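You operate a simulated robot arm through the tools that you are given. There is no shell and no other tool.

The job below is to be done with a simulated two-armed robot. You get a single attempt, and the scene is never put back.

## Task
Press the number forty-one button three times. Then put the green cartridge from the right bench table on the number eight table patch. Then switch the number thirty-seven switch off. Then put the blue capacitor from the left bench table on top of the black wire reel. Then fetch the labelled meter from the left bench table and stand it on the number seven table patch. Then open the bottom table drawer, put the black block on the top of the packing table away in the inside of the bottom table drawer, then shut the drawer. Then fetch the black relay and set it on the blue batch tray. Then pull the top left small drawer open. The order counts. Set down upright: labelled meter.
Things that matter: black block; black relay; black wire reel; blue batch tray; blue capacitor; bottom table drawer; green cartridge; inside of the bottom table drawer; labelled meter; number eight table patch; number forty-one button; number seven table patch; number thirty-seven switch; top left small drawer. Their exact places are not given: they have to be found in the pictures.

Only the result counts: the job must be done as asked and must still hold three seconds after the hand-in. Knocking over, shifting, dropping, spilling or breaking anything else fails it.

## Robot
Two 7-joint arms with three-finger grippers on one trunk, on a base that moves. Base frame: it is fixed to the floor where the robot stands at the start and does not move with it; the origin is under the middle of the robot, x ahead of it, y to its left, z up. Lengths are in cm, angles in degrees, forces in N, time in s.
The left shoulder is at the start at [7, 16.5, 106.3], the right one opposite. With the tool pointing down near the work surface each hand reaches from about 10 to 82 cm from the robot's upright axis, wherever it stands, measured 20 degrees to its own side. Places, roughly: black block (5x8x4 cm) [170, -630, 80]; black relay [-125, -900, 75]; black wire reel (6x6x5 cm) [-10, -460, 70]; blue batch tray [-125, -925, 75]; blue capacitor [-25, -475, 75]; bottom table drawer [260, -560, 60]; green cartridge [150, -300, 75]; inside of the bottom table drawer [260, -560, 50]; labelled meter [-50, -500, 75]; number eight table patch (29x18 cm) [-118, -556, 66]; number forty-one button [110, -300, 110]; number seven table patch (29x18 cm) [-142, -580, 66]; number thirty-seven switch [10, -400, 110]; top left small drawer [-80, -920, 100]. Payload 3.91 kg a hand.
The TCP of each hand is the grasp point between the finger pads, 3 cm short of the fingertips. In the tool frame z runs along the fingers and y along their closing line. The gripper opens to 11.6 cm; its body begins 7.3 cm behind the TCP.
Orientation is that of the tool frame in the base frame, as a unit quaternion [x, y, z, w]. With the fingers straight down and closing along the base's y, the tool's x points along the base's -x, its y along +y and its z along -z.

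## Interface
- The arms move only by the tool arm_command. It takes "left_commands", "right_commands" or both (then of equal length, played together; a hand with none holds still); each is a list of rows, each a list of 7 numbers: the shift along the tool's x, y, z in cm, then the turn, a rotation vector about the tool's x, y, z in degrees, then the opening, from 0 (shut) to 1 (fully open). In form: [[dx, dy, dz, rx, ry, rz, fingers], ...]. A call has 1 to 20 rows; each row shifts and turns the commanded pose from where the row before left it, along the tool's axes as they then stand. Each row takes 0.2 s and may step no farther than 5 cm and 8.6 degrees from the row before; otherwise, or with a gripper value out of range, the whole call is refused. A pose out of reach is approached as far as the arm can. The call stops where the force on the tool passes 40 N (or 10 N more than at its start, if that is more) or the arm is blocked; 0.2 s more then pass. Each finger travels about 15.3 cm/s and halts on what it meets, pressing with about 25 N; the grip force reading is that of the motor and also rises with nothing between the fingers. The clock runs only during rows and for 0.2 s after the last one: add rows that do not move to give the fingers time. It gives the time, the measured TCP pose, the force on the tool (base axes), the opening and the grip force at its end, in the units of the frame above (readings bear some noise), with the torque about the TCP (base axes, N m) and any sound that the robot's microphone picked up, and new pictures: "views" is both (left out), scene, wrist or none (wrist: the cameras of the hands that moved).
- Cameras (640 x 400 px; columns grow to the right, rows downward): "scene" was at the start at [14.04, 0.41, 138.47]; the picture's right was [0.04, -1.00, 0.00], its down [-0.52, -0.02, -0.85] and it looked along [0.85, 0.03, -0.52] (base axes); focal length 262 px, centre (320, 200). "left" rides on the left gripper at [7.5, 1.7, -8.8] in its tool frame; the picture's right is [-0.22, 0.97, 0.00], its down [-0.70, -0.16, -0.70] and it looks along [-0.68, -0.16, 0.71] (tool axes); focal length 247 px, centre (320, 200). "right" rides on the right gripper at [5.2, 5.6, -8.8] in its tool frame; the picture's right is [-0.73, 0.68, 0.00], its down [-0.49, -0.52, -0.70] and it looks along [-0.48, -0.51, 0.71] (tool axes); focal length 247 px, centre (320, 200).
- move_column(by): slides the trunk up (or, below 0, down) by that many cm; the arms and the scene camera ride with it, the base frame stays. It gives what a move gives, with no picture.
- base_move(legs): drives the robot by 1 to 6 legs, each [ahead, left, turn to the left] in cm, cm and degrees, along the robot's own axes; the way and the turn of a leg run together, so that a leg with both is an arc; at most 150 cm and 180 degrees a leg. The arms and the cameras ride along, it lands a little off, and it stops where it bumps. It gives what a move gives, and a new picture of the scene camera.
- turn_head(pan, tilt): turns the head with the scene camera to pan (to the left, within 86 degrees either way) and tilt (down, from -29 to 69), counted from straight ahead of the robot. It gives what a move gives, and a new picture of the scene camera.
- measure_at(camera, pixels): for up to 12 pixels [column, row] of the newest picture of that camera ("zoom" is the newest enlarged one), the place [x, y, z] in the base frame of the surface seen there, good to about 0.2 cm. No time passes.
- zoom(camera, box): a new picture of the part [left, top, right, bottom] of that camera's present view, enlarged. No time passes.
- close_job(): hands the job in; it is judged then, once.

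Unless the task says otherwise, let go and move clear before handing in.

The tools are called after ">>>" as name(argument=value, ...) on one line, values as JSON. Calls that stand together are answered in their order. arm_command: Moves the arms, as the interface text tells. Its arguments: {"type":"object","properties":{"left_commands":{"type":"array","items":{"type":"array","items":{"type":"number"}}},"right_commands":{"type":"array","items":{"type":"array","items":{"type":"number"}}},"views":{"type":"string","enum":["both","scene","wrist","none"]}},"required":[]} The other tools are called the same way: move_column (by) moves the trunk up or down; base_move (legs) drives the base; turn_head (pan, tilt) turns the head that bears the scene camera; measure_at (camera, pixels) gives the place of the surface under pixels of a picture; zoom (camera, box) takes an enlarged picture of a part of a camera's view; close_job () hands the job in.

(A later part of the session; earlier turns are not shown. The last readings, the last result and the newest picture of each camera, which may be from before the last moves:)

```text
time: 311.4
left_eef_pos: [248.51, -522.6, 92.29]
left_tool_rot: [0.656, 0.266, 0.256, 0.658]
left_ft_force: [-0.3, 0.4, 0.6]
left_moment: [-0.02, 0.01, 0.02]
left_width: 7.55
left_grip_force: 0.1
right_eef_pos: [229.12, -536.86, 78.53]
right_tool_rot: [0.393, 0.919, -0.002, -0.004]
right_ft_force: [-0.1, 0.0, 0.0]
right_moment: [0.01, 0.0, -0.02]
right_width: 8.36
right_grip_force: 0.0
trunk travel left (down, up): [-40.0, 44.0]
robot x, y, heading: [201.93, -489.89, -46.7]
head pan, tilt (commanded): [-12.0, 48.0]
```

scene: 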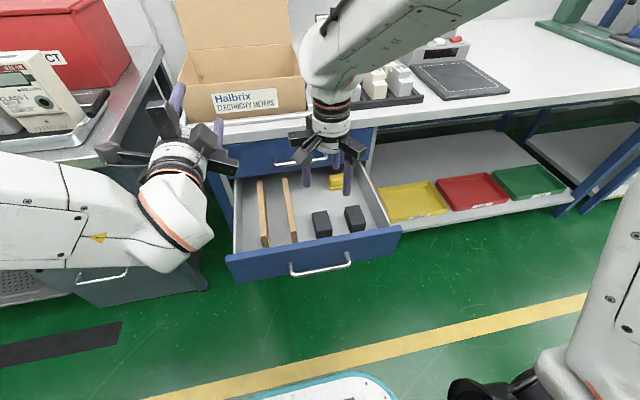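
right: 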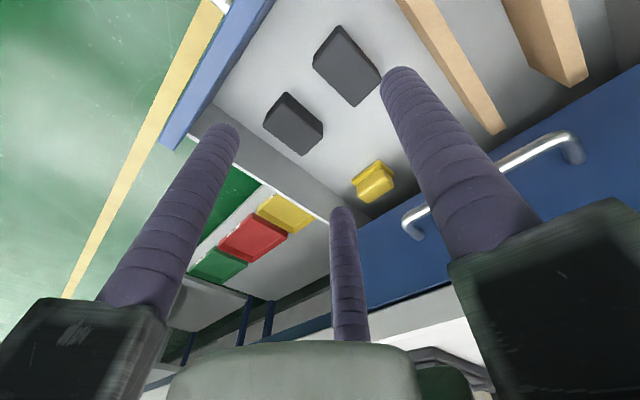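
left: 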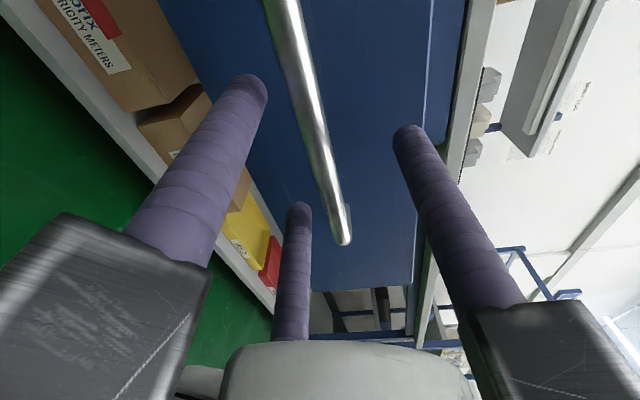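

The block lies in the drawer at (321,224) beside the other item. I retract the right hand, back the base off, lower the column and close the left fist for pushing the drawer shut.

>>> arm_command(right_commands=[[4, -1.5, -1, 0, 0, 0, 0.72], [4, -1.5, -1, 0, 0, 0, 0.72], [4, -1.5, -1, 0, 0, 0, 0.72], [4, -1.5, -1, 0, 0, 0, 0.72], [0, 0, 0, 0, 0, 0, 0.72]], left_commands=[[0, 0, 0, 0, 0, 0, 0.4], [0, 0, 0, 0, 0, 0, 0.2], [0, 0, 0, 0, 0, 0, 0], [0, 0, 0, 0, 0, 0, 0], [0, 0, 0, 0, 0, 0, 0]], views="none")

>>> base_move(legs=[[-28, 0, 0], [0, -20, 0]])

>>> move_column(by=-32)

>>> turn_head(pan=5, tilt=30)

```text
time: 312.6
left_eef_pos: [248.34, -522.7, 92.41]
left_tool_rot: [0.657, 0.266, 0.256, 0.657]
left_ft_force: [0.0, -0.7, -0.8]
left_moment: [0.01, 0.0, 0.01]
left_width: 0.92
left_grip_force: 25.3
right_eef_pos: [213.9, -529.19, 82.43]
right_tool_rot: [0.393, 0.92, -0.002, -0.003]
right_ft_force: [-0.5, 0.0, -0.1]
right_moment: [0.02, -0.03, 0.0]
right_width: 8.32
right_grip_force: 0.0
trunk travel left (down, up): [-40.0, 44.0]
robot x, y, heading: [201.8, -490.1, -46.5]
head pan, tilt (commanded): [-12.0, 48.0]
```

```text
time: 315.8
left_eef_pos: [214.94, -515.7, 92.4]
left_tool_rot: [0.656, 0.265, 0.257, 0.658]
left_ft_force: [-0.4, 0.0, -0.3]
left_moment: [0.0, 0.0, -0.01]
left_width: 0.93
left_grip_force: 24.7
right_eef_pos: [180.42, -522.59, 82.47]
right_tool_rot: [0.392, 0.92, -0.002, -0.003]
right_ft_force: [0.2, 0.0, 0.3]
right_moment: [0.03, -0.02, 0.0]
right_width: 8.36
right_grip_force: 0.1
trunk travel left (down, up): [-40.0, 44.0]
robot x, y, heading: [168.37, -483.55, -46.4]
head pan, tilt (commanded): [-12.0, 48.0]
```

scene: 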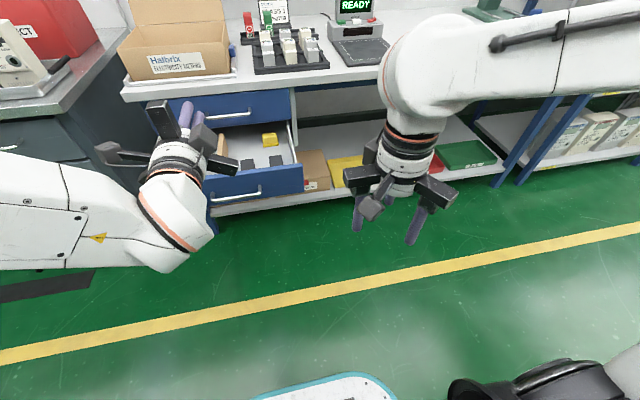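

```text
time: 319.0
left_eef_pos: [215.04, -515.59, 60.42]
left_tool_rot: [0.656, 0.267, 0.257, 0.657]
left_ft_force: [0.3, 0.0, -0.6]
left_moment: [-0.01, -0.01, 0.01]
left_width: 0.91
left_grip_force: 25.4
right_eef_pos: [180.4, -522.32, 50.53]
right_tool_rot: [0.391, 0.92, -0.002, -0.004]
right_ft_force: [-0.3, -0.1, -0.5]
right_moment: [-0.01, 0.01, 0.01]
right_width: 8.33
right_grip_force: 0.0
trunk travel left (down, up): [-8.0, 76.0]
robot x, y, heading: [168.0, -483.19, -46.6]
head pan, tilt (commanded): [-12.0, 48.0]
```

```text
time: 319.8
left_eef_pos: [215.09, -515.54, 60.36]
left_tool_rot: [0.657, 0.265, 0.257, 0.658]
left_ft_force: [0.3, 0.1, 0.5]
left_moment: [0.03, -0.02, 0.0]
left_width: 0.91
left_grip_force: 24.6
right_eef_pos: [180.55, -522.35, 50.4]
right_tool_rot: [0.392, 0.92, -0.001, -0.004]
right_ft_force: [-0.1, -0.6, -0.8]
right_moment: [0.0, 0.01, -0.01]
right_width: 8.35
right_grip_force: 0.1
trunk travel left (down, up): [-8.0, 76.0]
robot x, y, heading: [167.76, -483.01, -46.6]
head pan, tilt (commanded): [5.0, 30.0]
```

scene: 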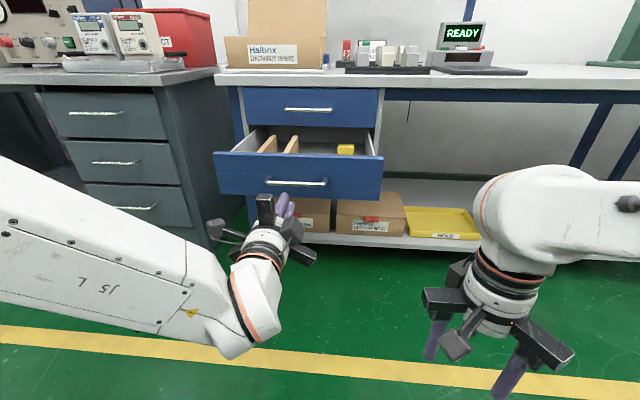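

The fist is at n≈227, u≈-74.7, right in line with the handle; I shift right 12 cm so it pushes on the bare panel beside the handle, and drive up to it.

>>> base_move(legs=[[0, -12, 0], [11, 0, 0]])

>>> arm_command(left_commands=[[0, -1.2, 0, 0, 0, 0, 0], [0, 0, 2, 0, 0, 0, 0], [0, 0, 2, 0, 0, 0, 0], [0, 0, 2, 0, 0, 0, 0], [0, 0, 0, 0, 0, 0, 0]], views="both")

```text
time: 321.8
left_eef_pos: [213.85, -532.21, 60.35]
left_tool_rot: [0.657, 0.265, 0.254, 0.658]
left_ft_force: [0.3, -0.1, 0.0]
left_moment: [-0.02, -0.02, 0.01]
left_width: 0.93
left_grip_force: 24.8
right_eef_pos: [179.33, -538.73, 50.42]
right_tool_rot: [0.395, 0.919, -0.003, -0.004]
right_ft_force: [0.6, -0.1, 0.5]
right_moment: [0.0, 0.03, -0.02]
right_width: 8.35
right_grip_force: 0.1
trunk travel left (down, up): [-8.0, 76.0]
robot x, y, heading: [167.38, -499.15, -46.8]
head pan, tilt (commanded): [5.0, 30.0]
```

scene: 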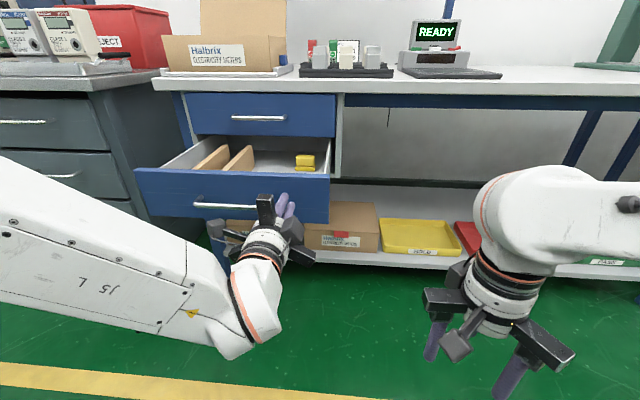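

```text
time: 323.0
left_eef_pos: [217.72, -536.56, 59.12]
left_tool_rot: [0.657, 0.264, 0.255, 0.658]
left_ft_force: [-0.4, 0.4, -1.3]
left_moment: [-0.04, 0.01, 0.0]
left_width: 0.9
left_grip_force: 44.7
right_eef_pos: [179.23, -538.68, 50.59]
right_tool_rot: [0.395, 0.919, -0.002, -0.003]
right_ft_force: [0.0, 1.1, 0.1]
right_moment: [0.01, 0.0, 0.01]
right_width: 8.34
right_grip_force: 0.1
trunk travel left (down, up): [-8.0, 76.0]
robot x, y, heading: [166.93, -499.31, -46.7]
head pan, tilt (commanded): [5.0, 30.0]
```

scene: 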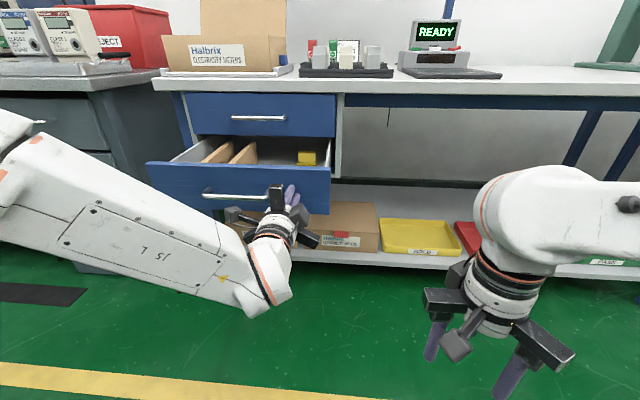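
left: 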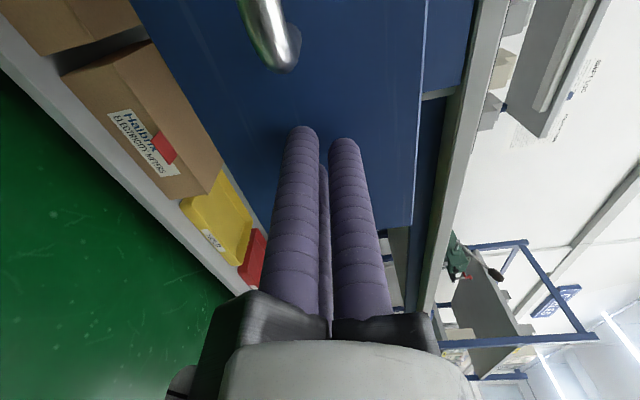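

The fist pushes the panel in (tip n≈247). I continue pushing steadily.

>>> arm_command(left_commands=[[0, 0, 2, 0, 0, 0, 0], [0, 0, 2, 0, 0, 0, 0], [0, 0, 2, 0, 0, 0, 0], [0, 0, 2, 0, 0, 0, 0], [0, 0, 2, 0, 0, 0, 0], [0, 0, 2, 0, 0, 0, 0], [0, 0, 2, 0, 0, 0, 0], [0, 0, 0, 0, 0, 0, 0]], views="scene")

```text
time: 324.8
left_eef_pos: [227.57, -546.87, 58.94]
left_tool_rot: [0.656, 0.264, 0.256, 0.659]
left_ft_force: [0.0, 0.3, -0.2]
left_moment: [0.0, -0.01, 0.02]
left_width: 0.9
left_grip_force: 45.1
right_eef_pos: [179.28, -538.77, 50.59]
right_tool_rot: [0.395, 0.919, -0.003, -0.004]
right_ft_force: [0.5, 0.4, -0.9]
right_moment: [0.04, -0.03, 0.01]
right_width: 8.35
right_grip_force: 0.0
trunk travel left (down, up): [-8.0, 76.0]
robot x, y, heading: [166.68, -499.54, -46.8]
head pan, tilt (commanded): [5.0, 30.0]
```

scene: 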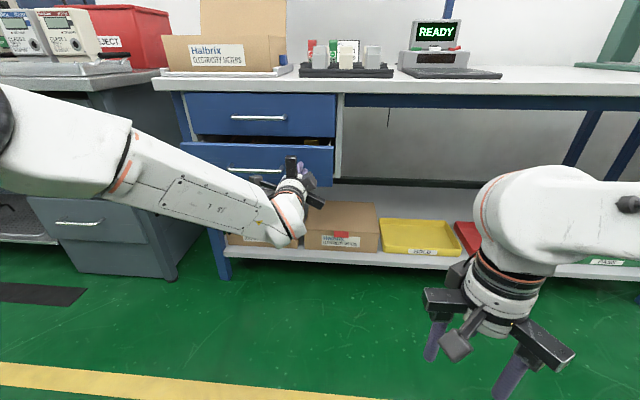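

The drawer is nearly in (tip n≈261; closed at 269.6). I push the rest by driving the base forward a little and finishing with the arm.

>>> base_move(legs=[[6, 0, 0]])

>>> arm_command(left_commands=[[0, 0, 0.8, 0, 0, 0, 0], [0, 0, 0.6, 0, 0, 0, 0], [0, 0, 0.5, 0, 0, 0, 0], [0, 0, 0.4, 0, 0, 0, 0], [0, 0, 0.3, 0, 0, 0, 0], [0, 0, 0, 0, 0, 0, 0]], views="scene")

```text
time: 325.8
left_eef_pos: [231.5, -551.14, 58.89]
left_tool_rot: [0.657, 0.265, 0.255, 0.658]
left_ft_force: [-0.1, 0.3, 0.2]
left_moment: [-0.01, -0.05, 0.03]
left_width: 0.9
left_grip_force: 45.1
right_eef_pos: [183.39, -543.05, 50.47]
right_tool_rot: [0.395, 0.919, -0.002, -0.004]
right_ft_force: [-0.2, 0.8, 0.1]
right_moment: [-0.01, -0.01, -0.01]
right_width: 8.32
right_grip_force: 0.1
trunk travel left (down, up): [-8.0, 76.0]
robot x, y, heading: [171.16, -503.73, -46.7]
head pan, tilt (commanded): [5.0, 30.0]
```

scene: 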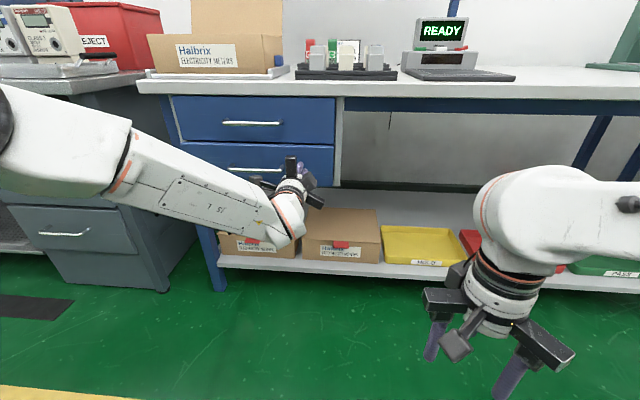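

```text
time: 327.2
left_eef_pos: [233.26, -552.86, 59.12]
left_tool_rot: [0.657, 0.264, 0.254, 0.658]
left_ft_force: [-14.2, 18.9, -1.5]
left_moment: [0.06, -0.13, 0.16]
left_width: 0.87
left_grip_force: 45.2
right_eef_pos: [183.22, -542.92, 50.47]
right_tool_rot: [0.395, 0.919, -0.003, -0.004]
right_ft_force: [0.4, -0.1, -0.4]
right_moment: [0.04, 0.0, -0.01]
right_width: 8.34
right_grip_force: 0.1
trunk travel left (down, up): [-8.0, 76.0]
robot x, y, heading: [170.89, -503.5, -46.9]
head pan, tilt (commanded): [5.0, 30.0]
```

scene: 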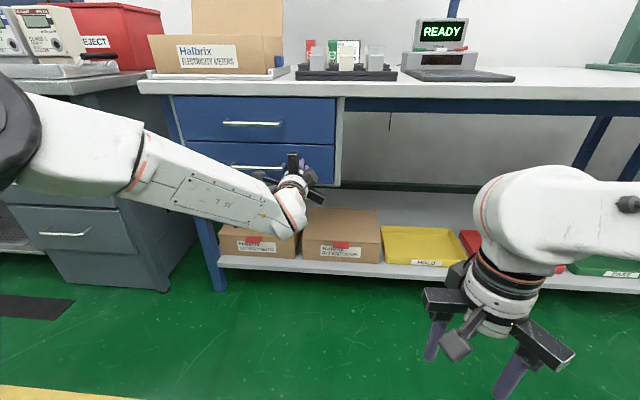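

The hand now meets 24 N and the tip is at n≈269.7: the drawer is shut. I verify the two drawer faces are flush and then back off.

>>> measure_at(camera="scene", pixels=[[230, 158], [320, 155], [230, 110], [320, 115], [245, 168]])

>>> arm_command(left_commands=[[0, 0, -2, 0, 0, 0, 0], [0, 0, -4, 0, 0, 0, 0], [0, 0, -4, 0, 0, 0, 0], [0, 0, -4, 0, 0, 0, 0], [0, 0, 0, 0, 0, 0, 0]], views="none")

>>> base_move(legs=[[-40, 0, 0]])

```text
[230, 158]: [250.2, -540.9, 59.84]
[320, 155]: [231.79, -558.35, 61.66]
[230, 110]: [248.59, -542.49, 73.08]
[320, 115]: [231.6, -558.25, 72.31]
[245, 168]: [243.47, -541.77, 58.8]
```

```text
time: 328.4
left_eef_pos: [223.53, -542.78, 59.15]
left_tool_rot: [0.657, 0.265, 0.255, 0.659]
left_ft_force: [-0.3, -0.9, 0.8]
left_moment: [0.03, 0.02, 0.01]
left_width: 0.91
left_grip_force: 44.9
right_eef_pos: [183.42, -543.16, 50.44]
right_tool_rot: [0.394, 0.919, -0.003, -0.004]
right_ft_force: [-0.2, 0.3, 0.1]
right_moment: [0.05, 0.0, 0.0]
right_width: 8.34
right_grip_force: 0.0
trunk travel left (down, up): [-8.0, 76.0]
robot x, y, heading: [170.98, -503.39, -46.8]
head pan, tilt (commanded): [5.0, 30.0]
```

```text
time: 330.9
left_eef_pos: [196.04, -513.72, 59.08]
left_tool_rot: [0.658, 0.263, 0.253, 0.659]
left_ft_force: [0.3, -0.1, 0.1]
left_moment: [-0.02, 0.0, 0.01]
left_width: 0.89
left_grip_force: 45.2
right_eef_pos: [155.68, -513.81, 50.42]
right_tool_rot: [0.398, 0.917, -0.002, -0.003]
right_ft_force: [-0.2, -0.1, -0.3]
right_moment: [-0.03, 0.03, 0.01]
right_width: 8.37
right_grip_force: 0.0
trunk travel left (down, up): [-8.0, 76.0]
robot x, y, heading: [143.96, -474.07, -47.5]
head pan, tilt (commanded): [5.0, 30.0]
```

scene: 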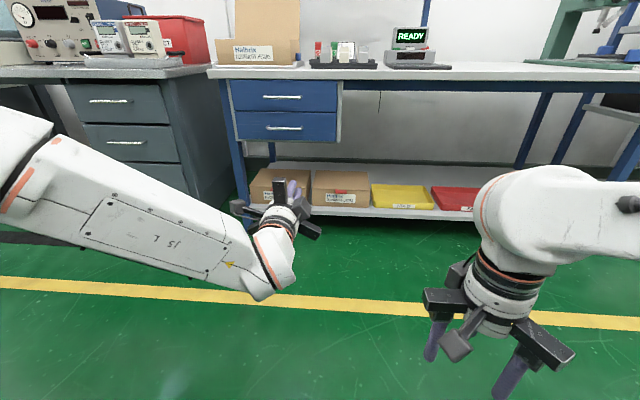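

Both drawer faces are flush, so the drawer is shut. Next I raise the column and drive along the aisle toward the relay's table.

>>> move_column(by=40)

>>> move_column(by=12)

>>> base_move(legs=[[0, -150, 0.8], [0, -150, 0]])

>>> turn_head(pan=-40, tilt=20)

```text
time: 334.7
left_eef_pos: [196.06, -513.78, 99.07]
left_tool_rot: [0.658, 0.262, 0.252, 0.659]
left_ft_force: [0.0, -0.1, 0.6]
left_moment: [0.01, 0.0, -0.01]
left_width: 0.89
left_grip_force: 45.3
right_eef_pos: [155.71, -513.85, 90.56]
right_tool_rot: [0.398, 0.918, -0.002, -0.003]
right_ft_force: [-0.4, 1.1, 0.6]
right_moment: [-0.01, 0.03, -0.01]
right_width: 8.34
right_grip_force: 0.1
trunk travel left (down, up): [-48.0, 36.0]
robot x, y, heading: [143.72, -474.31, -47.3]
head pan, tilt (commanded): [5.0, 30.0]
```

```text
time: 336.2
left_eef_pos: [196.04, -513.81, 111.1]
left_tool_rot: [0.658, 0.263, 0.252, 0.659]
left_ft_force: [0.2, 0.4, -0.1]
left_moment: [0.0, -0.02, 0.01]
left_width: 0.89
left_grip_force: 45.0
right_eef_pos: [155.74, -513.67, 102.45]
right_tool_rot: [0.398, 0.917, -0.002, -0.003]
right_ft_force: [-1.1, 0.2, 0.1]
right_moment: [-0.01, -0.03, -0.01]
right_width: 8.35
right_grip_force: 0.0
trunk travel left (down, up): [-60.0, 24.0]
robot x, y, heading: [143.99, -473.95, -47.2]
head pan, tilt (commanded): [5.0, 30.0]
```

```text
time: 350.8
left_eef_pos: [-15.97, -723.59, 111.13]
left_tool_rot: [0.649, 0.283, 0.273, 0.651]
left_ft_force: [0.3, -0.3, 0.2]
left_moment: [0.04, -0.01, 0.01]
left_width: 0.93
left_grip_force: 45.1
right_eef_pos: [-56.29, -726.08, 102.48]
right_tool_rot: [0.369, 0.929, -0.004, -0.003]
right_ft_force: [-0.6, -0.2, -0.4]
right_moment: [0.0, 0.03, 0.0]
right_width: 8.37
right_grip_force: 0.1
trunk travel left (down, up): [-60.0, 24.0]
robot x, y, heading: [-70.62, -687.5, -43.7]
head pan, tilt (commanded): [5.0, 30.0]
```

scene: 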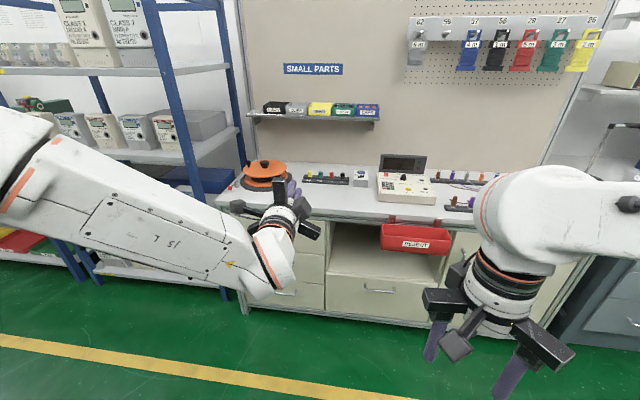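

```text
time: 351.9
left_eef_pos: [-16.12, -723.63, 111.12]
left_tool_rot: [0.649, 0.284, 0.273, 0.651]
left_ft_force: [0.7, -0.7, 0.4]
left_moment: [0.01, -0.03, -0.02]
left_width: 0.92
left_grip_force: 45.3
right_eef_pos: [-56.29, -726.13, 102.43]
right_tool_rot: [0.369, 0.93, -0.002, -0.004]
right_ft_force: [-0.1, 0.2, 0.4]
right_moment: [0.03, -0.01, -0.02]
right_width: 8.36
right_grip_force: 0.1
trunk travel left (down, up): [-60.0, 24.0]
robot x, y, heading: [-70.84, -687.5, -43.4]
head pan, tilt (commanded): [-40.0, 20.0]
```

scene: 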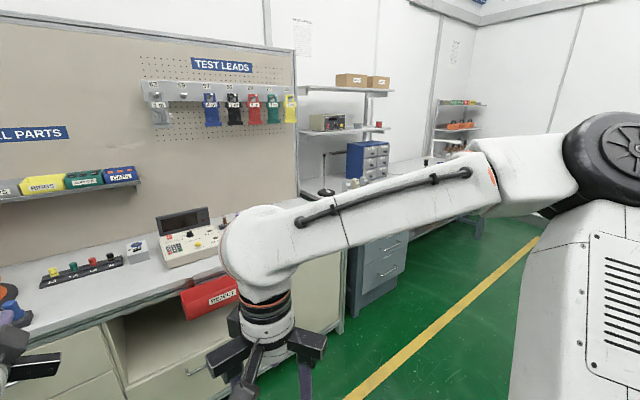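

The next table with a blue small-drawer cabinet appears at (367,160). I correct the heading and continue further right.

>>> base_move(legs=[[0, 0, -3.3], [0, -90, 0], [0, -90, 0]])

>>> turn_head(pan=0, tilt=25)

```text
time: 361.4
left_eef_pos: [-149.8, -851.04, 111.15]
left_tool_rot: [0.657, 0.264, 0.254, 0.658]
left_ft_force: [1.2, -0.1, -0.2]
left_moment: [0.02, 0.04, 0.02]
left_width: 0.89
left_grip_force: 45.5
right_eef_pos: [-190.21, -851.15, 102.49]
right_tool_rot: [0.396, 0.918, -0.002, -0.003]
right_ft_force: [-0.2, -0.4, -0.2]
right_moment: [0.03, -0.04, -0.02]
right_width: 8.34
right_grip_force: 0.1
trunk travel left (down, up): [-60.0, 24.0]
robot x, y, heading: [-201.93, -811.97, -47.1]
head pan, tilt (commanded): [-40.0, 20.0]
```

scene: 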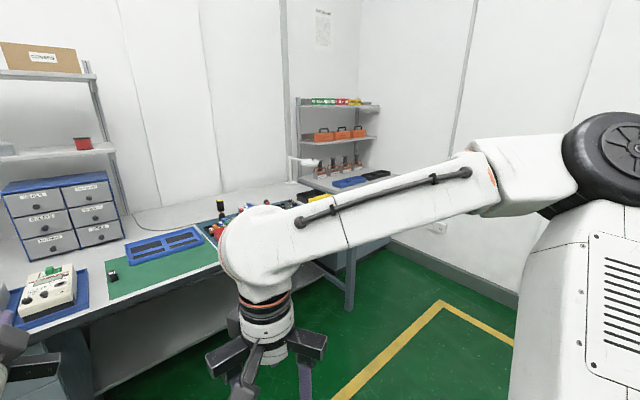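

```text
time: 362.5
left_eef_pos: [-149.86, -851.03, 110.93]
left_tool_rot: [0.657, 0.265, 0.254, 0.659]
left_ft_force: [0.3, -0.3, -0.5]
left_moment: [0.01, 0.0, 0.04]
left_width: 0.91
left_grip_force: 45.4
right_eef_pos: [-190.17, -851.2, 102.47]
right_tool_rot: [0.396, 0.918, -0.003, -0.003]
right_ft_force: [0.1, -0.2, 0.3]
right_moment: [-0.01, 0.02, -0.03]
right_width: 8.36
right_grip_force: 0.1
trunk travel left (down, up): [-60.0, 24.0]
robot x, y, heading: [-202.27, -811.93, -47.2]
head pan, tilt (commanded): [0.0, 25.0]
```

scene: 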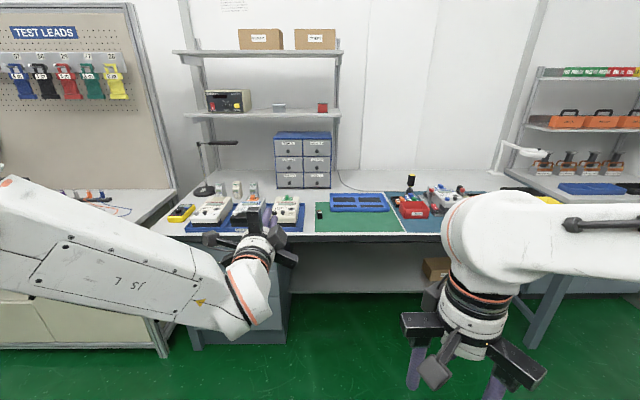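

The repair table is ahead: black relay at (320,214), blue tray at (360,203), blue cabinet with six small drawers at (302,158). I zoom in on them.

>>> zoom(camera="scene", box=[250, 120, 430, 240])

```text
3.33 times, centred on (340, 180) of scene
```

zoom: 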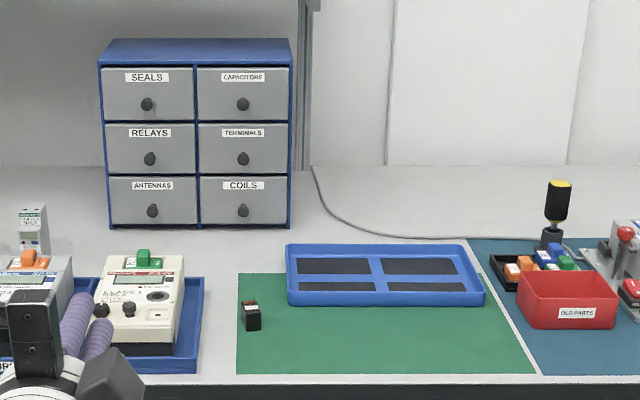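

>>> measure_at(camera="zoom", pixels=[[251, 303], [245, 320], [260, 318], [251, 328], [292, 250], [470, 248], [290, 300], [480, 298], [380, 270], [335, 266], [420, 286], [380, 340]])

>>> measure_at(camera="zoom", pixels=[[147, 104], [105, 75], [190, 75], [105, 118], [190, 118], [120, 100], [150, 159], [243, 103], [110, 225], [285, 225], [110, 45], [285, 45]])

```text
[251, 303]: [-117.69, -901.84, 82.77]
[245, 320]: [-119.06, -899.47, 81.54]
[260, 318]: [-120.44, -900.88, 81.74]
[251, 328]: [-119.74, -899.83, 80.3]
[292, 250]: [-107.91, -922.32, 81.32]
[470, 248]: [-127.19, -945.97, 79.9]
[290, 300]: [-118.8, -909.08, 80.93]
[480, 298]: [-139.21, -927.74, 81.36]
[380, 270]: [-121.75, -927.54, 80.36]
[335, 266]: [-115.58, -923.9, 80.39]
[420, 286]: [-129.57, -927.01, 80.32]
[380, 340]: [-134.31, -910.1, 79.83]
```

```text
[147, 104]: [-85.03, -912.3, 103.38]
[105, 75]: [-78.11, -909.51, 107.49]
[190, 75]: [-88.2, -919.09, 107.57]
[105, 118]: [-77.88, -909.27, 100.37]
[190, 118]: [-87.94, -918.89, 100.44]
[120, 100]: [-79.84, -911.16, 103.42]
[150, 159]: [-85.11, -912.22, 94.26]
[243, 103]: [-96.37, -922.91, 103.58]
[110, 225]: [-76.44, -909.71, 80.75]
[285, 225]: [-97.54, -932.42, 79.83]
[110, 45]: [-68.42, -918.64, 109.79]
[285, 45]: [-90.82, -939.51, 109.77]
```

Relay at about (-119.5,-900.6) on the mat (z≈79.8), tray centre about (-123.6,-925.2) with floor z≈80.4, SEALS knob at (-85.0,-912.3,103.4). I check the desk lamp and table edge before driving in.

>>> measure_at(camera="scene", pixels=[[215, 143], [232, 143], [200, 165], [205, 190], [200, 145], [320, 238], [250, 240], [400, 238], [185, 213], [410, 180], [235, 110], [190, 113]])

>>> zoom(camera="scene", box=[160, 120, 300, 240])

```text
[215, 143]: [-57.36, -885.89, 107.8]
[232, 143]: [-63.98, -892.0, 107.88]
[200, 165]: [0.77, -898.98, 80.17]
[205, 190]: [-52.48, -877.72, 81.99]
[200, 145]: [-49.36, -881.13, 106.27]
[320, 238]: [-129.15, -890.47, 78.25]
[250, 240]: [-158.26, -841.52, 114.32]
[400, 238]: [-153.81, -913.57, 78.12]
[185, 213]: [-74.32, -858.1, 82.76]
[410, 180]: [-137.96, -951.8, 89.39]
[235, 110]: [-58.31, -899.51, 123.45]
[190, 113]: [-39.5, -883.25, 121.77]
```

```text
3.33 times, centred on (230, 180) of scene
```

zoom: 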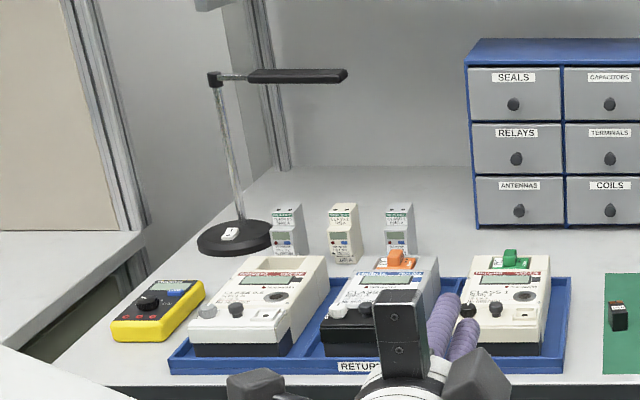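

The lamp head is at n≥306, away from the left hand's path; the table edge is at n≈263. I drive forward to working distance.

>>> base_move(legs=[[57, 0, 0.4]])

>>> turn_head(pan=-8, tilt=42)

```text
time: 365.8
left_eef_pos: [-109.63, -893.03, 111.04]
left_tool_rot: [0.656, 0.266, 0.257, 0.658]
left_ft_force: [0.1, 0.1, 0.6]
left_moment: [0.01, -0.02, 0.02]
left_width: 0.92
left_grip_force: 44.6
right_eef_pos: [-150.13, -893.43, 102.48]
right_tool_rot: [0.393, 0.92, -0.003, -0.004]
right_ft_force: [-0.2, -0.1, 0.7]
right_moment: [0.04, -0.01, 0.01]
right_width: 8.36
right_grip_force: 0.0
trunk travel left (down, up): [-60.0, 24.0]
robot x, y, heading: [-162.46, -854.03, -46.5]
head pan, tilt (commanded): [0.0, 25.0]
```

scene: 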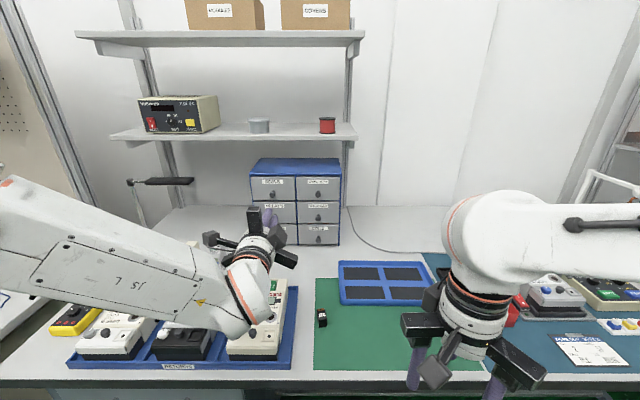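

```text
time: 366.6
left_eef_pos: [-109.72, -892.94, 111.21]
left_tool_rot: [0.656, 0.266, 0.257, 0.658]
left_ft_force: [-0.2, -0.1, 0.4]
left_moment: [0.02, 0.01, -0.01]
left_width: 0.89
left_grip_force: 44.7
right_eef_pos: [-150.1, -893.46, 102.56]
right_tool_rot: [0.393, 0.919, -0.003, -0.004]
right_ft_force: [0.3, 0.4, 0.6]
right_moment: [-0.03, 0.04, 0.0]
right_width: 8.33
right_grip_force: 0.0
trunk travel left (down, up): [-60.0, 24.0]
robot x, y, heading: [-162.41, -854.13, -46.7]
head pan, tilt (commanded): [-8.0, 42.0]
```

scene: 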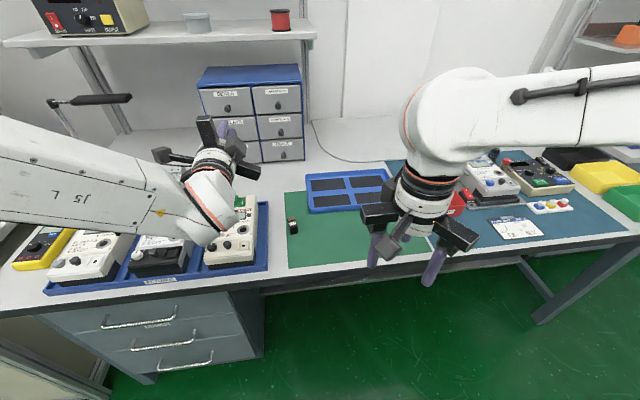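

Now the relay is at (292,227) and the tray at (348,188). I zoom to measure the relay's shape and the tray.

>>> zoom(camera="scene", box=[270, 205, 320, 245])

>>> zoom(camera="scene", box=[280, 150, 420, 240])

```text
10.00 times, centred on (295, 225) of scene
```

zoom: 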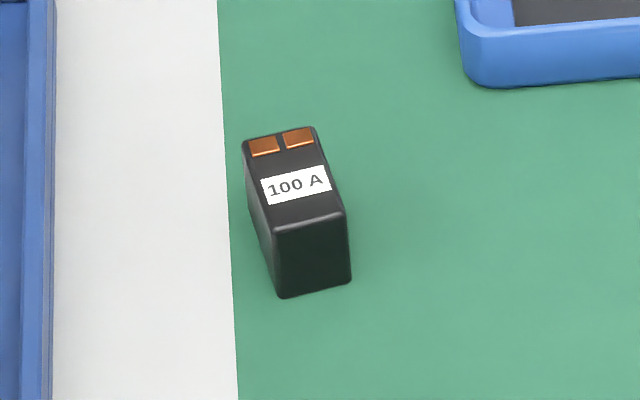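

```text
4.44 times, centred on (350, 195) of scene
```

zoom: 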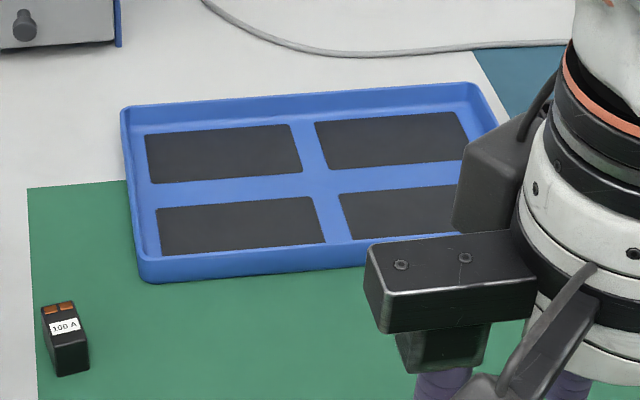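

The relay is a small black block labelled "100 A". I measure its corners and the tray floor in scene pixels.

>>> measure_at(camera="scene", pixels=[[288, 219.5], [294, 218.4], [290.6, 226.8], [296.8, 225.6], [292.5, 222.5], [293.5, 230], [291.2, 234], [297.6, 232], [300, 240], [285, 225]])

>>> measure_at(camera="zoom", pixels=[[135, 115], [470, 90], [150, 275], [320, 165], [220, 155], [240, 225], [390, 140], [310, 190], [345, 262], [400, 205]])

```text
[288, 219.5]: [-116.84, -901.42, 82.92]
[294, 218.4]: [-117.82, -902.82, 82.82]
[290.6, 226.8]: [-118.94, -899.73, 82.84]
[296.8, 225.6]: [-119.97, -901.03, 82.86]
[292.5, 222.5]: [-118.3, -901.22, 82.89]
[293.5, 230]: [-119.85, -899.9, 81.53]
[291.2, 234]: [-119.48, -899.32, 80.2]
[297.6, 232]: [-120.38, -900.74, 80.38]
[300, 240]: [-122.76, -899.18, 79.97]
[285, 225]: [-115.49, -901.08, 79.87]
```

```text
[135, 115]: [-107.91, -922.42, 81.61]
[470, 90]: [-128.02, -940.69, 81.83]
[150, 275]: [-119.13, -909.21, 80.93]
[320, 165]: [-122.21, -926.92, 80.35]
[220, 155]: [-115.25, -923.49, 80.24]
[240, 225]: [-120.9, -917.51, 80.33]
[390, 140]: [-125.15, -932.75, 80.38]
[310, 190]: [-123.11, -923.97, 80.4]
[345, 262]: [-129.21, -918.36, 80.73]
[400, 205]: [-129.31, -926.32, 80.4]
```

The relay is about 1.9 × 2.9 × 3 cm, centred at (-118.4,-901.25). The left hand hovers only 12 cm to its left, so I retract it and shift the base left before using the right hand.

>>> arm_command(left_commands=[[0, 0, -3.3, 0, 0, 0, 0], [0, 0, -3.3, 0, 0, 0, 0], [0, 0, -3.3, 0, 0, 0, 0], [0, 0, 0, 0, 0, 0, 0]], views="none")

>>> base_move(legs=[[0, 16, 0], [4, 0, 0]])

```text
time: 367.6
left_eef_pos: [-116.22, -886.9, 111.61]
left_tool_rot: [0.656, 0.267, 0.257, 0.657]
left_ft_force: [0.2, 0.6, -0.6]
left_moment: [-0.02, -0.03, 0.0]
left_width: 0.92
left_grip_force: 45.0
left hand out of reach, approached as far as the arm can: row 3
right_eef_pos: [-150.08, -893.44, 102.5]
right_tool_rot: [0.393, 0.919, -0.002, -0.004]
right_ft_force: [0.1, 0.1, 0.1]
right_moment: [0.0, 0.01, -0.01]
right_width: 8.35
right_grip_force: 0.0
trunk travel left (down, up): [-60.0, 24.0]
robot x, y, heading: [-162.26, -854.02, -46.4]
head pan, tilt (commanded): [-8.0, 42.0]
```

```text
time: 369.5
left_eef_pos: [-101.78, -878.66, 111.62]
left_tool_rot: [0.656, 0.266, 0.257, 0.658]
left_ft_force: [-0.3, -0.1, -0.9]
left_moment: [0.0, 0.01, -0.01]
left_width: 0.89
left_grip_force: 45.1
right_eef_pos: [-135.69, -885.08, 102.55]
right_tool_rot: [0.393, 0.92, -0.002, -0.003]
right_ft_force: [-0.5, -0.3, -0.2]
right_moment: [0.01, 0.01, 0.0]
right_width: 8.35
right_grip_force: 0.0
trunk travel left (down, up): [-60.0, 24.0]
robot x, y, heading: [-148.17, -845.66, -46.8]
head pan, tilt (commanded): [-8.0, 42.0]
```

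scene: 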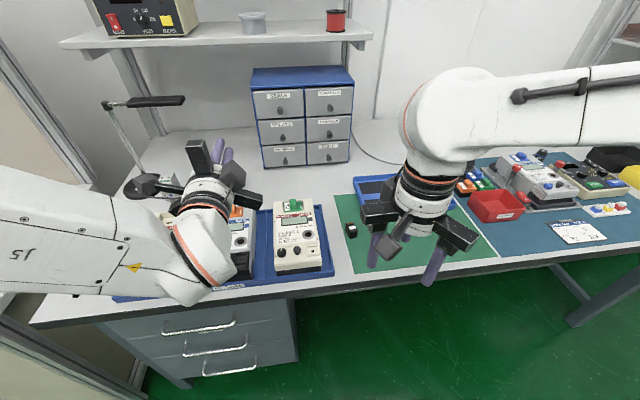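

The relay is now at (350,229) with the right hand nearby. I check the neighbouring meter's edge and height at (320,240) before lowering the hand.

>>> measure_at(camera="scene", pixels=[[320, 235], [310, 210], [325, 265], [292, 205], [290, 252], [335, 255], [350, 224], [351, 233]])

```text
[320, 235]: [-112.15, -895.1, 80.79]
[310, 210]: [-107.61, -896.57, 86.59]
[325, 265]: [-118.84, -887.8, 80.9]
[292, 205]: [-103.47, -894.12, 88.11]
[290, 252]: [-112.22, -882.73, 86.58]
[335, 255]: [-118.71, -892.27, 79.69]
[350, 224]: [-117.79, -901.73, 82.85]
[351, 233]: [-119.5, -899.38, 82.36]
```

The meter's edge is at u≈-572 with top z≈86.6, clear of the hand. I bring the right hand over the relay and turn it 11° to match.

>>> arm_command(right_commands=[[-3.95, 0.14, 1.7, 0, 0, 0, 0.6], [-3.95, 0.14, 1.7, 0, 0, 0, 0.6], [-3.95, 0.14, 1.7, 0, 0, 0, 0.6], [-3.95, 0.14, 1.7, 0, 0, 0, 0.6], [-3.95, 0.14, 1.7, 0, 0, 0, 0.6], [-3.95, 0.14, 1.7, 0, 0, 0, 0.6], [0, 0, 0, 0, 0, -5.5, 0.6], [0, 0, 0, 0, 0, -5.5, 0.6], [0, 0, 0, 0, 0, 0, 0.6]], views="both")

```text
time: 371.5
left_eef_pos: [-101.68, -878.77, 111.62]
left_tool_rot: [0.656, 0.267, 0.257, 0.658]
left_ft_force: [0.3, -0.8, -0.1]
left_moment: [-0.03, 0.0, -0.01]
left_width: 0.89
left_grip_force: 45.1
right_eef_pos: [-118.58, -901.52, 92.06]
right_tool_rot: [0.302, 0.953, -0.002, -0.005]
right_ft_force: [-0.4, 0.1, 0.3]
right_moment: [-0.04, 0.01, 0.02]
right_width: 6.96
right_grip_force: 0.1
trunk travel left (down, up): [-60.0, 24.0]
robot x, y, heading: [-147.7, -845.75, -46.6]
head pan, tilt (commanded): [-8.0, 42.0]
```

scene: 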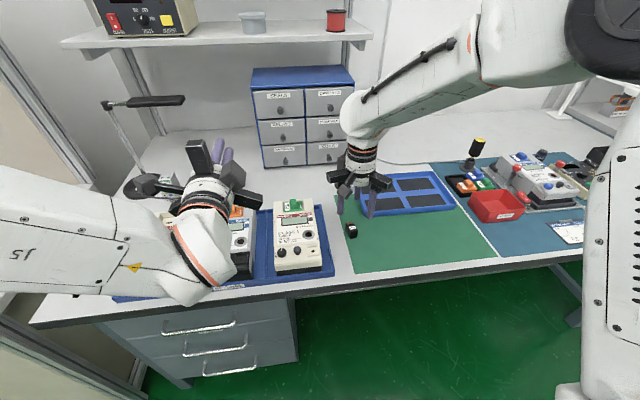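
right: 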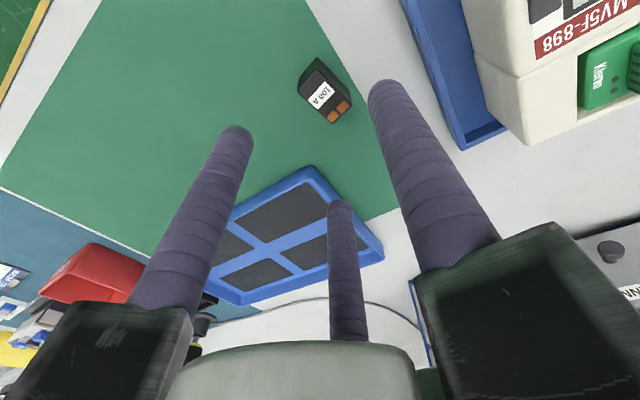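

The relay is centred below the hand at (325,93). I measure its top corners from the hand camera.

>>> zoom(camera="right", box=[280, 50, 370, 130])

```text
5.00 times, centred on (325, 90) of right
```

zoom: 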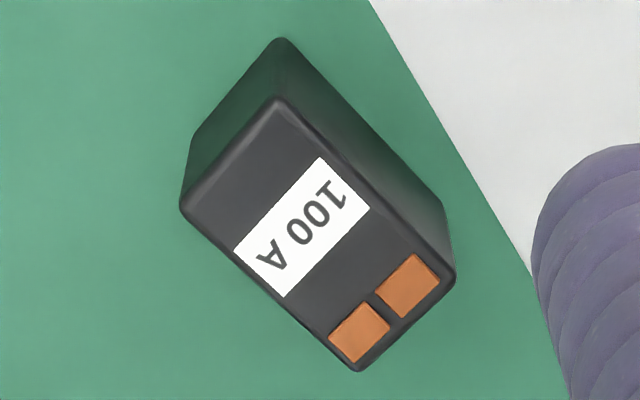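

>>> measure_at(camera="zoom", pixels=[[185, 208], [275, 105], [450, 280], [357, 366], [315, 235], [230, 155], [405, 322], [360, 190], [270, 290]])

```text
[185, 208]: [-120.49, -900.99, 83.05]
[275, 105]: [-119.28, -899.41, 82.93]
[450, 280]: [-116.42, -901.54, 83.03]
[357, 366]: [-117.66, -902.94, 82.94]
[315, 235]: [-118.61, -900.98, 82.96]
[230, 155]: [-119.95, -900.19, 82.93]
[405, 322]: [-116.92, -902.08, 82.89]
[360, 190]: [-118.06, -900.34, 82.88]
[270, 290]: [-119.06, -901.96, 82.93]
```

The relay is 1.95 × 3.5 cm, centre (-118.46,-901.22), aligned with the hand within a degree. I correct slightly, lower to z≈83.3 and close gently.

>>> arm_command(right_commands=[[0.07, -0.28, 3, 0, 0, 0, 0.6], [0, 0, 3, 0, 0, 0, 0.6], [0, 0, 2.7, 0, 0, 0, 0.6], [0, 0, 0, 0, 0, 0, 0.5], [0, 0, 0, 0, 0, 0, 0.42], [0, 0, 0, 0, 0, 0, 0.35], [0, 0, 0, 0, 0, 0, 0.3], [0, 0, 0, 0, 0, 0, 0.25], [0, 0, 0, 0, 0, 0, 0.18], [0, 0, 0, 0, 0, 0, 0.1], [0, 0, 0, 0, 0, 0, 0], [0, 0, 0, 0, 0, 0, 0]], views="both")

```text
time: 374.1
left_eef_pos: [-101.81, -878.76, 111.56]
left_tool_rot: [0.656, 0.267, 0.256, 0.658]
left_ft_force: [0.9, 0.1, -0.4]
left_moment: [-0.03, -0.01, -0.02]
left_width: 0.9
left_grip_force: 45.2
right_eef_pos: [-119.02, -901.77, 83.57]
right_tool_rot: [0.303, 0.953, -0.002, -0.005]
right_ft_force: [-0.5, 0.3, 0.9]
right_moment: [0.0, -0.02, -0.02]
right_width: 2.7
right_grip_force: 24.8
trunk travel left (down, up): [-60.0, 24.0]
robot x, y, heading: [-147.58, -845.74, -46.5]
head pan, tilt (commanded): [-8.0, 42.0]
```

scene: 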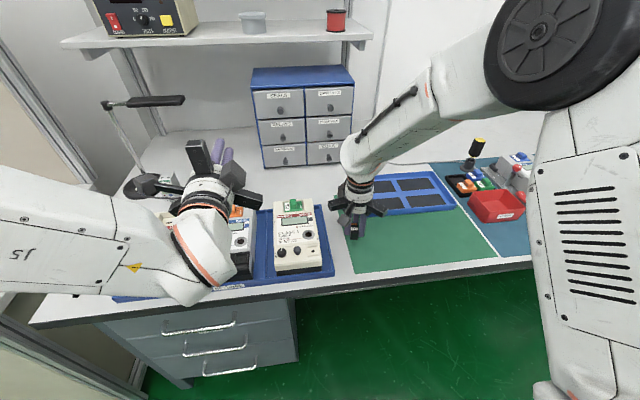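
right: 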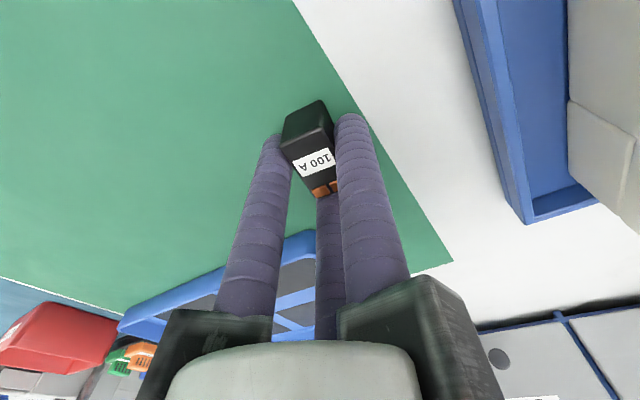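

The relay is gripped (width 2.7 cm). I lift it and carry it over to the tray.

>>> arm_command(right_commands=[[0, 0, -1.5, 0, 0, 0, 0], [0, 0, -4, 0, 0, 0, 0], [0, 0, -4, 0, 0, 0, 0], [-1.8, -3.54, 0, 0, 0, 0, 0], [-1.8, -3.54, 0, 0, 0, 0, 0], [-1.8, -3.54, 0, 0, 0, 0, 0], [-1.8, -3.54, 0, 0, 0, 0, 0], [-1.8, -3.54, 0, 0, 0, 0, 0], [0, 0, 4, 0, 0, 0, 0], [0, 0, 0, 0, 0, 0, 0]], views="both")

```text
time: 376.3
left_eef_pos: [-101.61, -878.69, 111.51]
left_tool_rot: [0.655, 0.267, 0.257, 0.658]
left_ft_force: [0.0, 0.1, -0.6]
left_moment: [0.0, 0.0, -0.01]
left_width: 0.87
left_grip_force: 45.2
right_eef_pos: [-121.81, -921.53, 89.05]
right_tool_rot: [0.304, 0.953, -0.003, -0.003]
right_ft_force: [0.4, 0.1, -0.1]
right_moment: [0.02, 0.0, -0.04]
right_width: 2.71
right_grip_force: 24.8
trunk travel left (down, up): [-60.0, 24.0]
robot x, y, heading: [-148.2, -845.6, -46.4]
head pan, tilt (commanded): [-8.0, 42.0]
```

scene: 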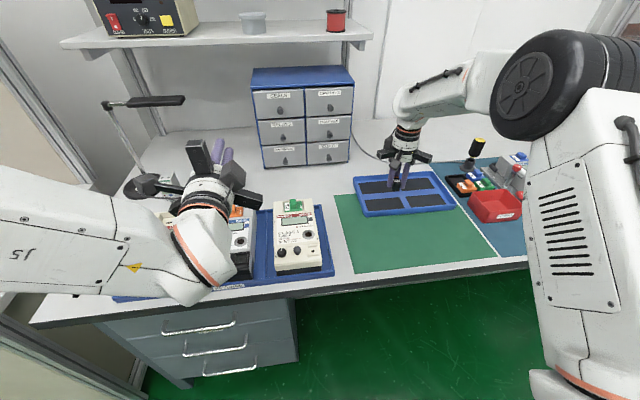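
right: 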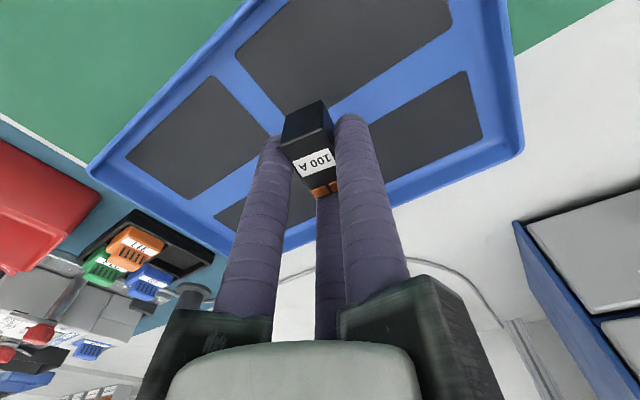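

The relay is above the tray's middle. I lower it to just above the tray floor.

>>> arm_command(right_commands=[[0, 0, 2.5, 0, 0, 0, 0], [0, 0, 1.8, 0, 0, 0, 0], [0, 0, 0.3, 0, 0, 0, 0], [0, 0, 0.15, 0, 0, 0, 0], [0, 0, 0, 0, 0, 0, 0]], views="wrist")

```text
time: 377.5
left_eef_pos: [-101.74, -878.83, 111.51]
left_tool_rot: [0.657, 0.266, 0.257, 0.657]
left_ft_force: [0.0, -0.5, 0.1]
left_moment: [0.06, 0.02, 0.02]
left_width: 0.87
left_grip_force: 45.1
right_eef_pos: [-121.95, -921.45, 84.25]
right_tool_rot: [0.304, 0.953, -0.003, -0.004]
right_ft_force: [0.4, 0.0, -0.4]
right_moment: [0.01, -0.01, 0.02]
right_width: 2.71
right_grip_force: 24.9
trunk travel left (down, up): [-60.0, 24.0]
robot x, y, heading: [-147.97, -845.58, -46.6]
head pan, tilt (commanded): [-8.0, 42.0]
```

right: 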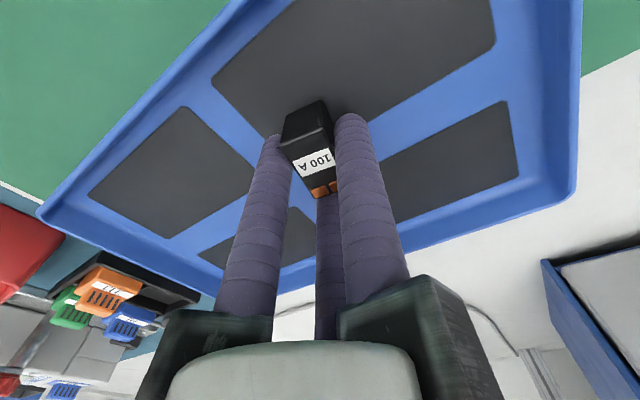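

>>> arm_command(right_commands=[[0, 0, 0.12, 0, 0, 0, 0], [0, 0, 0.12, 0, 0, 0, 0], [0, 0, 0, 0, 0, 0, 0]], views="none")

```text
time: 378.3
left_eef_pos: [-101.71, -878.7, 111.46]
left_tool_rot: [0.657, 0.265, 0.256, 0.658]
left_ft_force: [-0.9, -0.4, -0.5]
left_moment: [-0.02, 0.0, -0.01]
left_width: 0.88
left_grip_force: 44.7
right_eef_pos: [-121.99, -921.44, 84.0]
right_tool_rot: [0.303, 0.953, -0.003, -0.004]
right_ft_force: [0.3, -0.3, 0.4]
right_moment: [0.04, -0.03, -0.03]
right_width: 2.69
right_grip_force: 25.3
trunk travel left (down, up): [-60.0, 24.0]
robot x, y, heading: [-147.73, -845.51, -46.7]
head pan, tilt (commanded): [-8.0, 42.0]
```

No contact yet at z=84.0. I continue down in small steps.

>>> arm_command(right_commands=[[0, 0, 0.1, 0, 0, 0, 0], [0, 0, 0.1, 0, 0, 0, 0], [0, 0, 0, 0, 0, 0, 0]], views="none")

```text
time: 379.1
left_eef_pos: [-101.83, -878.7, 111.59]
left_tool_rot: [0.656, 0.266, 0.257, 0.658]
left_ft_force: [0.1, 0.7, 0.1]
left_moment: [0.04, 0.01, 0.04]
left_width: 0.89
left_grip_force: 44.9
right_eef_pos: [-121.9, -921.43, 84.01]
right_tool_rot: [0.303, 0.953, -0.002, -0.003]
right_ft_force: [0.3, -1.8, 11.8]
right_moment: [0.11, -0.03, -0.01]
right_width: 2.69
right_grip_force: 25.3
trunk travel left (down, up): [-60.0, 24.0]
robot x, y, heading: [-147.6, -845.45, -46.6]
head pan, tilt (commanded): [-8.0, 42.0]
```

The relay touches the tray floor (+11.8 N). I ease off, open slowly and check.

>>> arm_command(right_commands=[[0, 0, -0.1, 0, 0, 0, 0.24], [0, 0, 0, 0, 0, 0, 0.28], [0, 0, 0, 0, 0, 0, 0.34], [0, 0, 0, 0, 0, 0, 0.42], [0, 0, 0, 0, 0, 0, 0.5], [0, 0, 0, 0, 0, 0, 0.5], [0, 0, -1.5, 0, 0, 0, 0.5], [0, 0, -3, 0, 0, 0, 0.5], [0, 0, -4, 0, 0, 0, 0.5], [0, 0, 0, 0, 0, 0, 0.5]], views="both")

```text
time: 381.3
left_eef_pos: [-101.66, -878.88, 111.46]
left_tool_rot: [0.657, 0.266, 0.256, 0.657]
left_ft_force: [-0.4, 0.4, 1.1]
left_moment: [-0.03, -0.01, 0.0]
left_width: 0.9
left_grip_force: 44.8
right_eef_pos: [-121.91, -921.64, 92.23]
right_tool_rot: [0.303, 0.953, -0.001, -0.005]
right_ft_force: [-0.3, 0.0, -0.4]
right_moment: [0.02, 0.04, 0.01]
right_width: 5.76
right_grip_force: 0.1
trunk travel left (down, up): [-60.0, 24.0]
robot x, y, heading: [-147.7, -845.6, -46.6]
head pan, tilt (commanded): [-8.0, 42.0]
```

scene: 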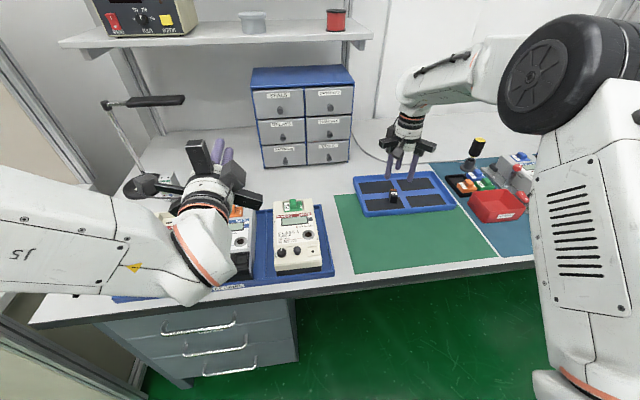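
right: 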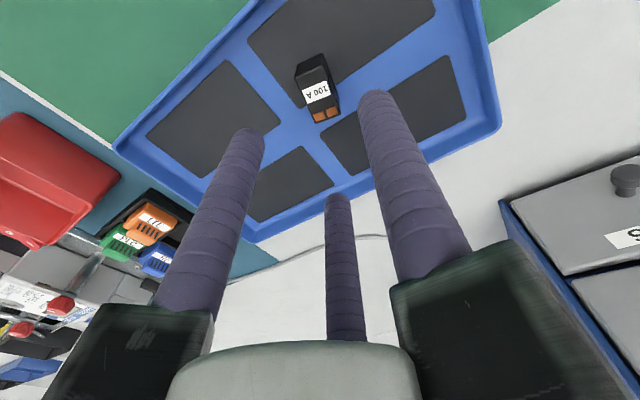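

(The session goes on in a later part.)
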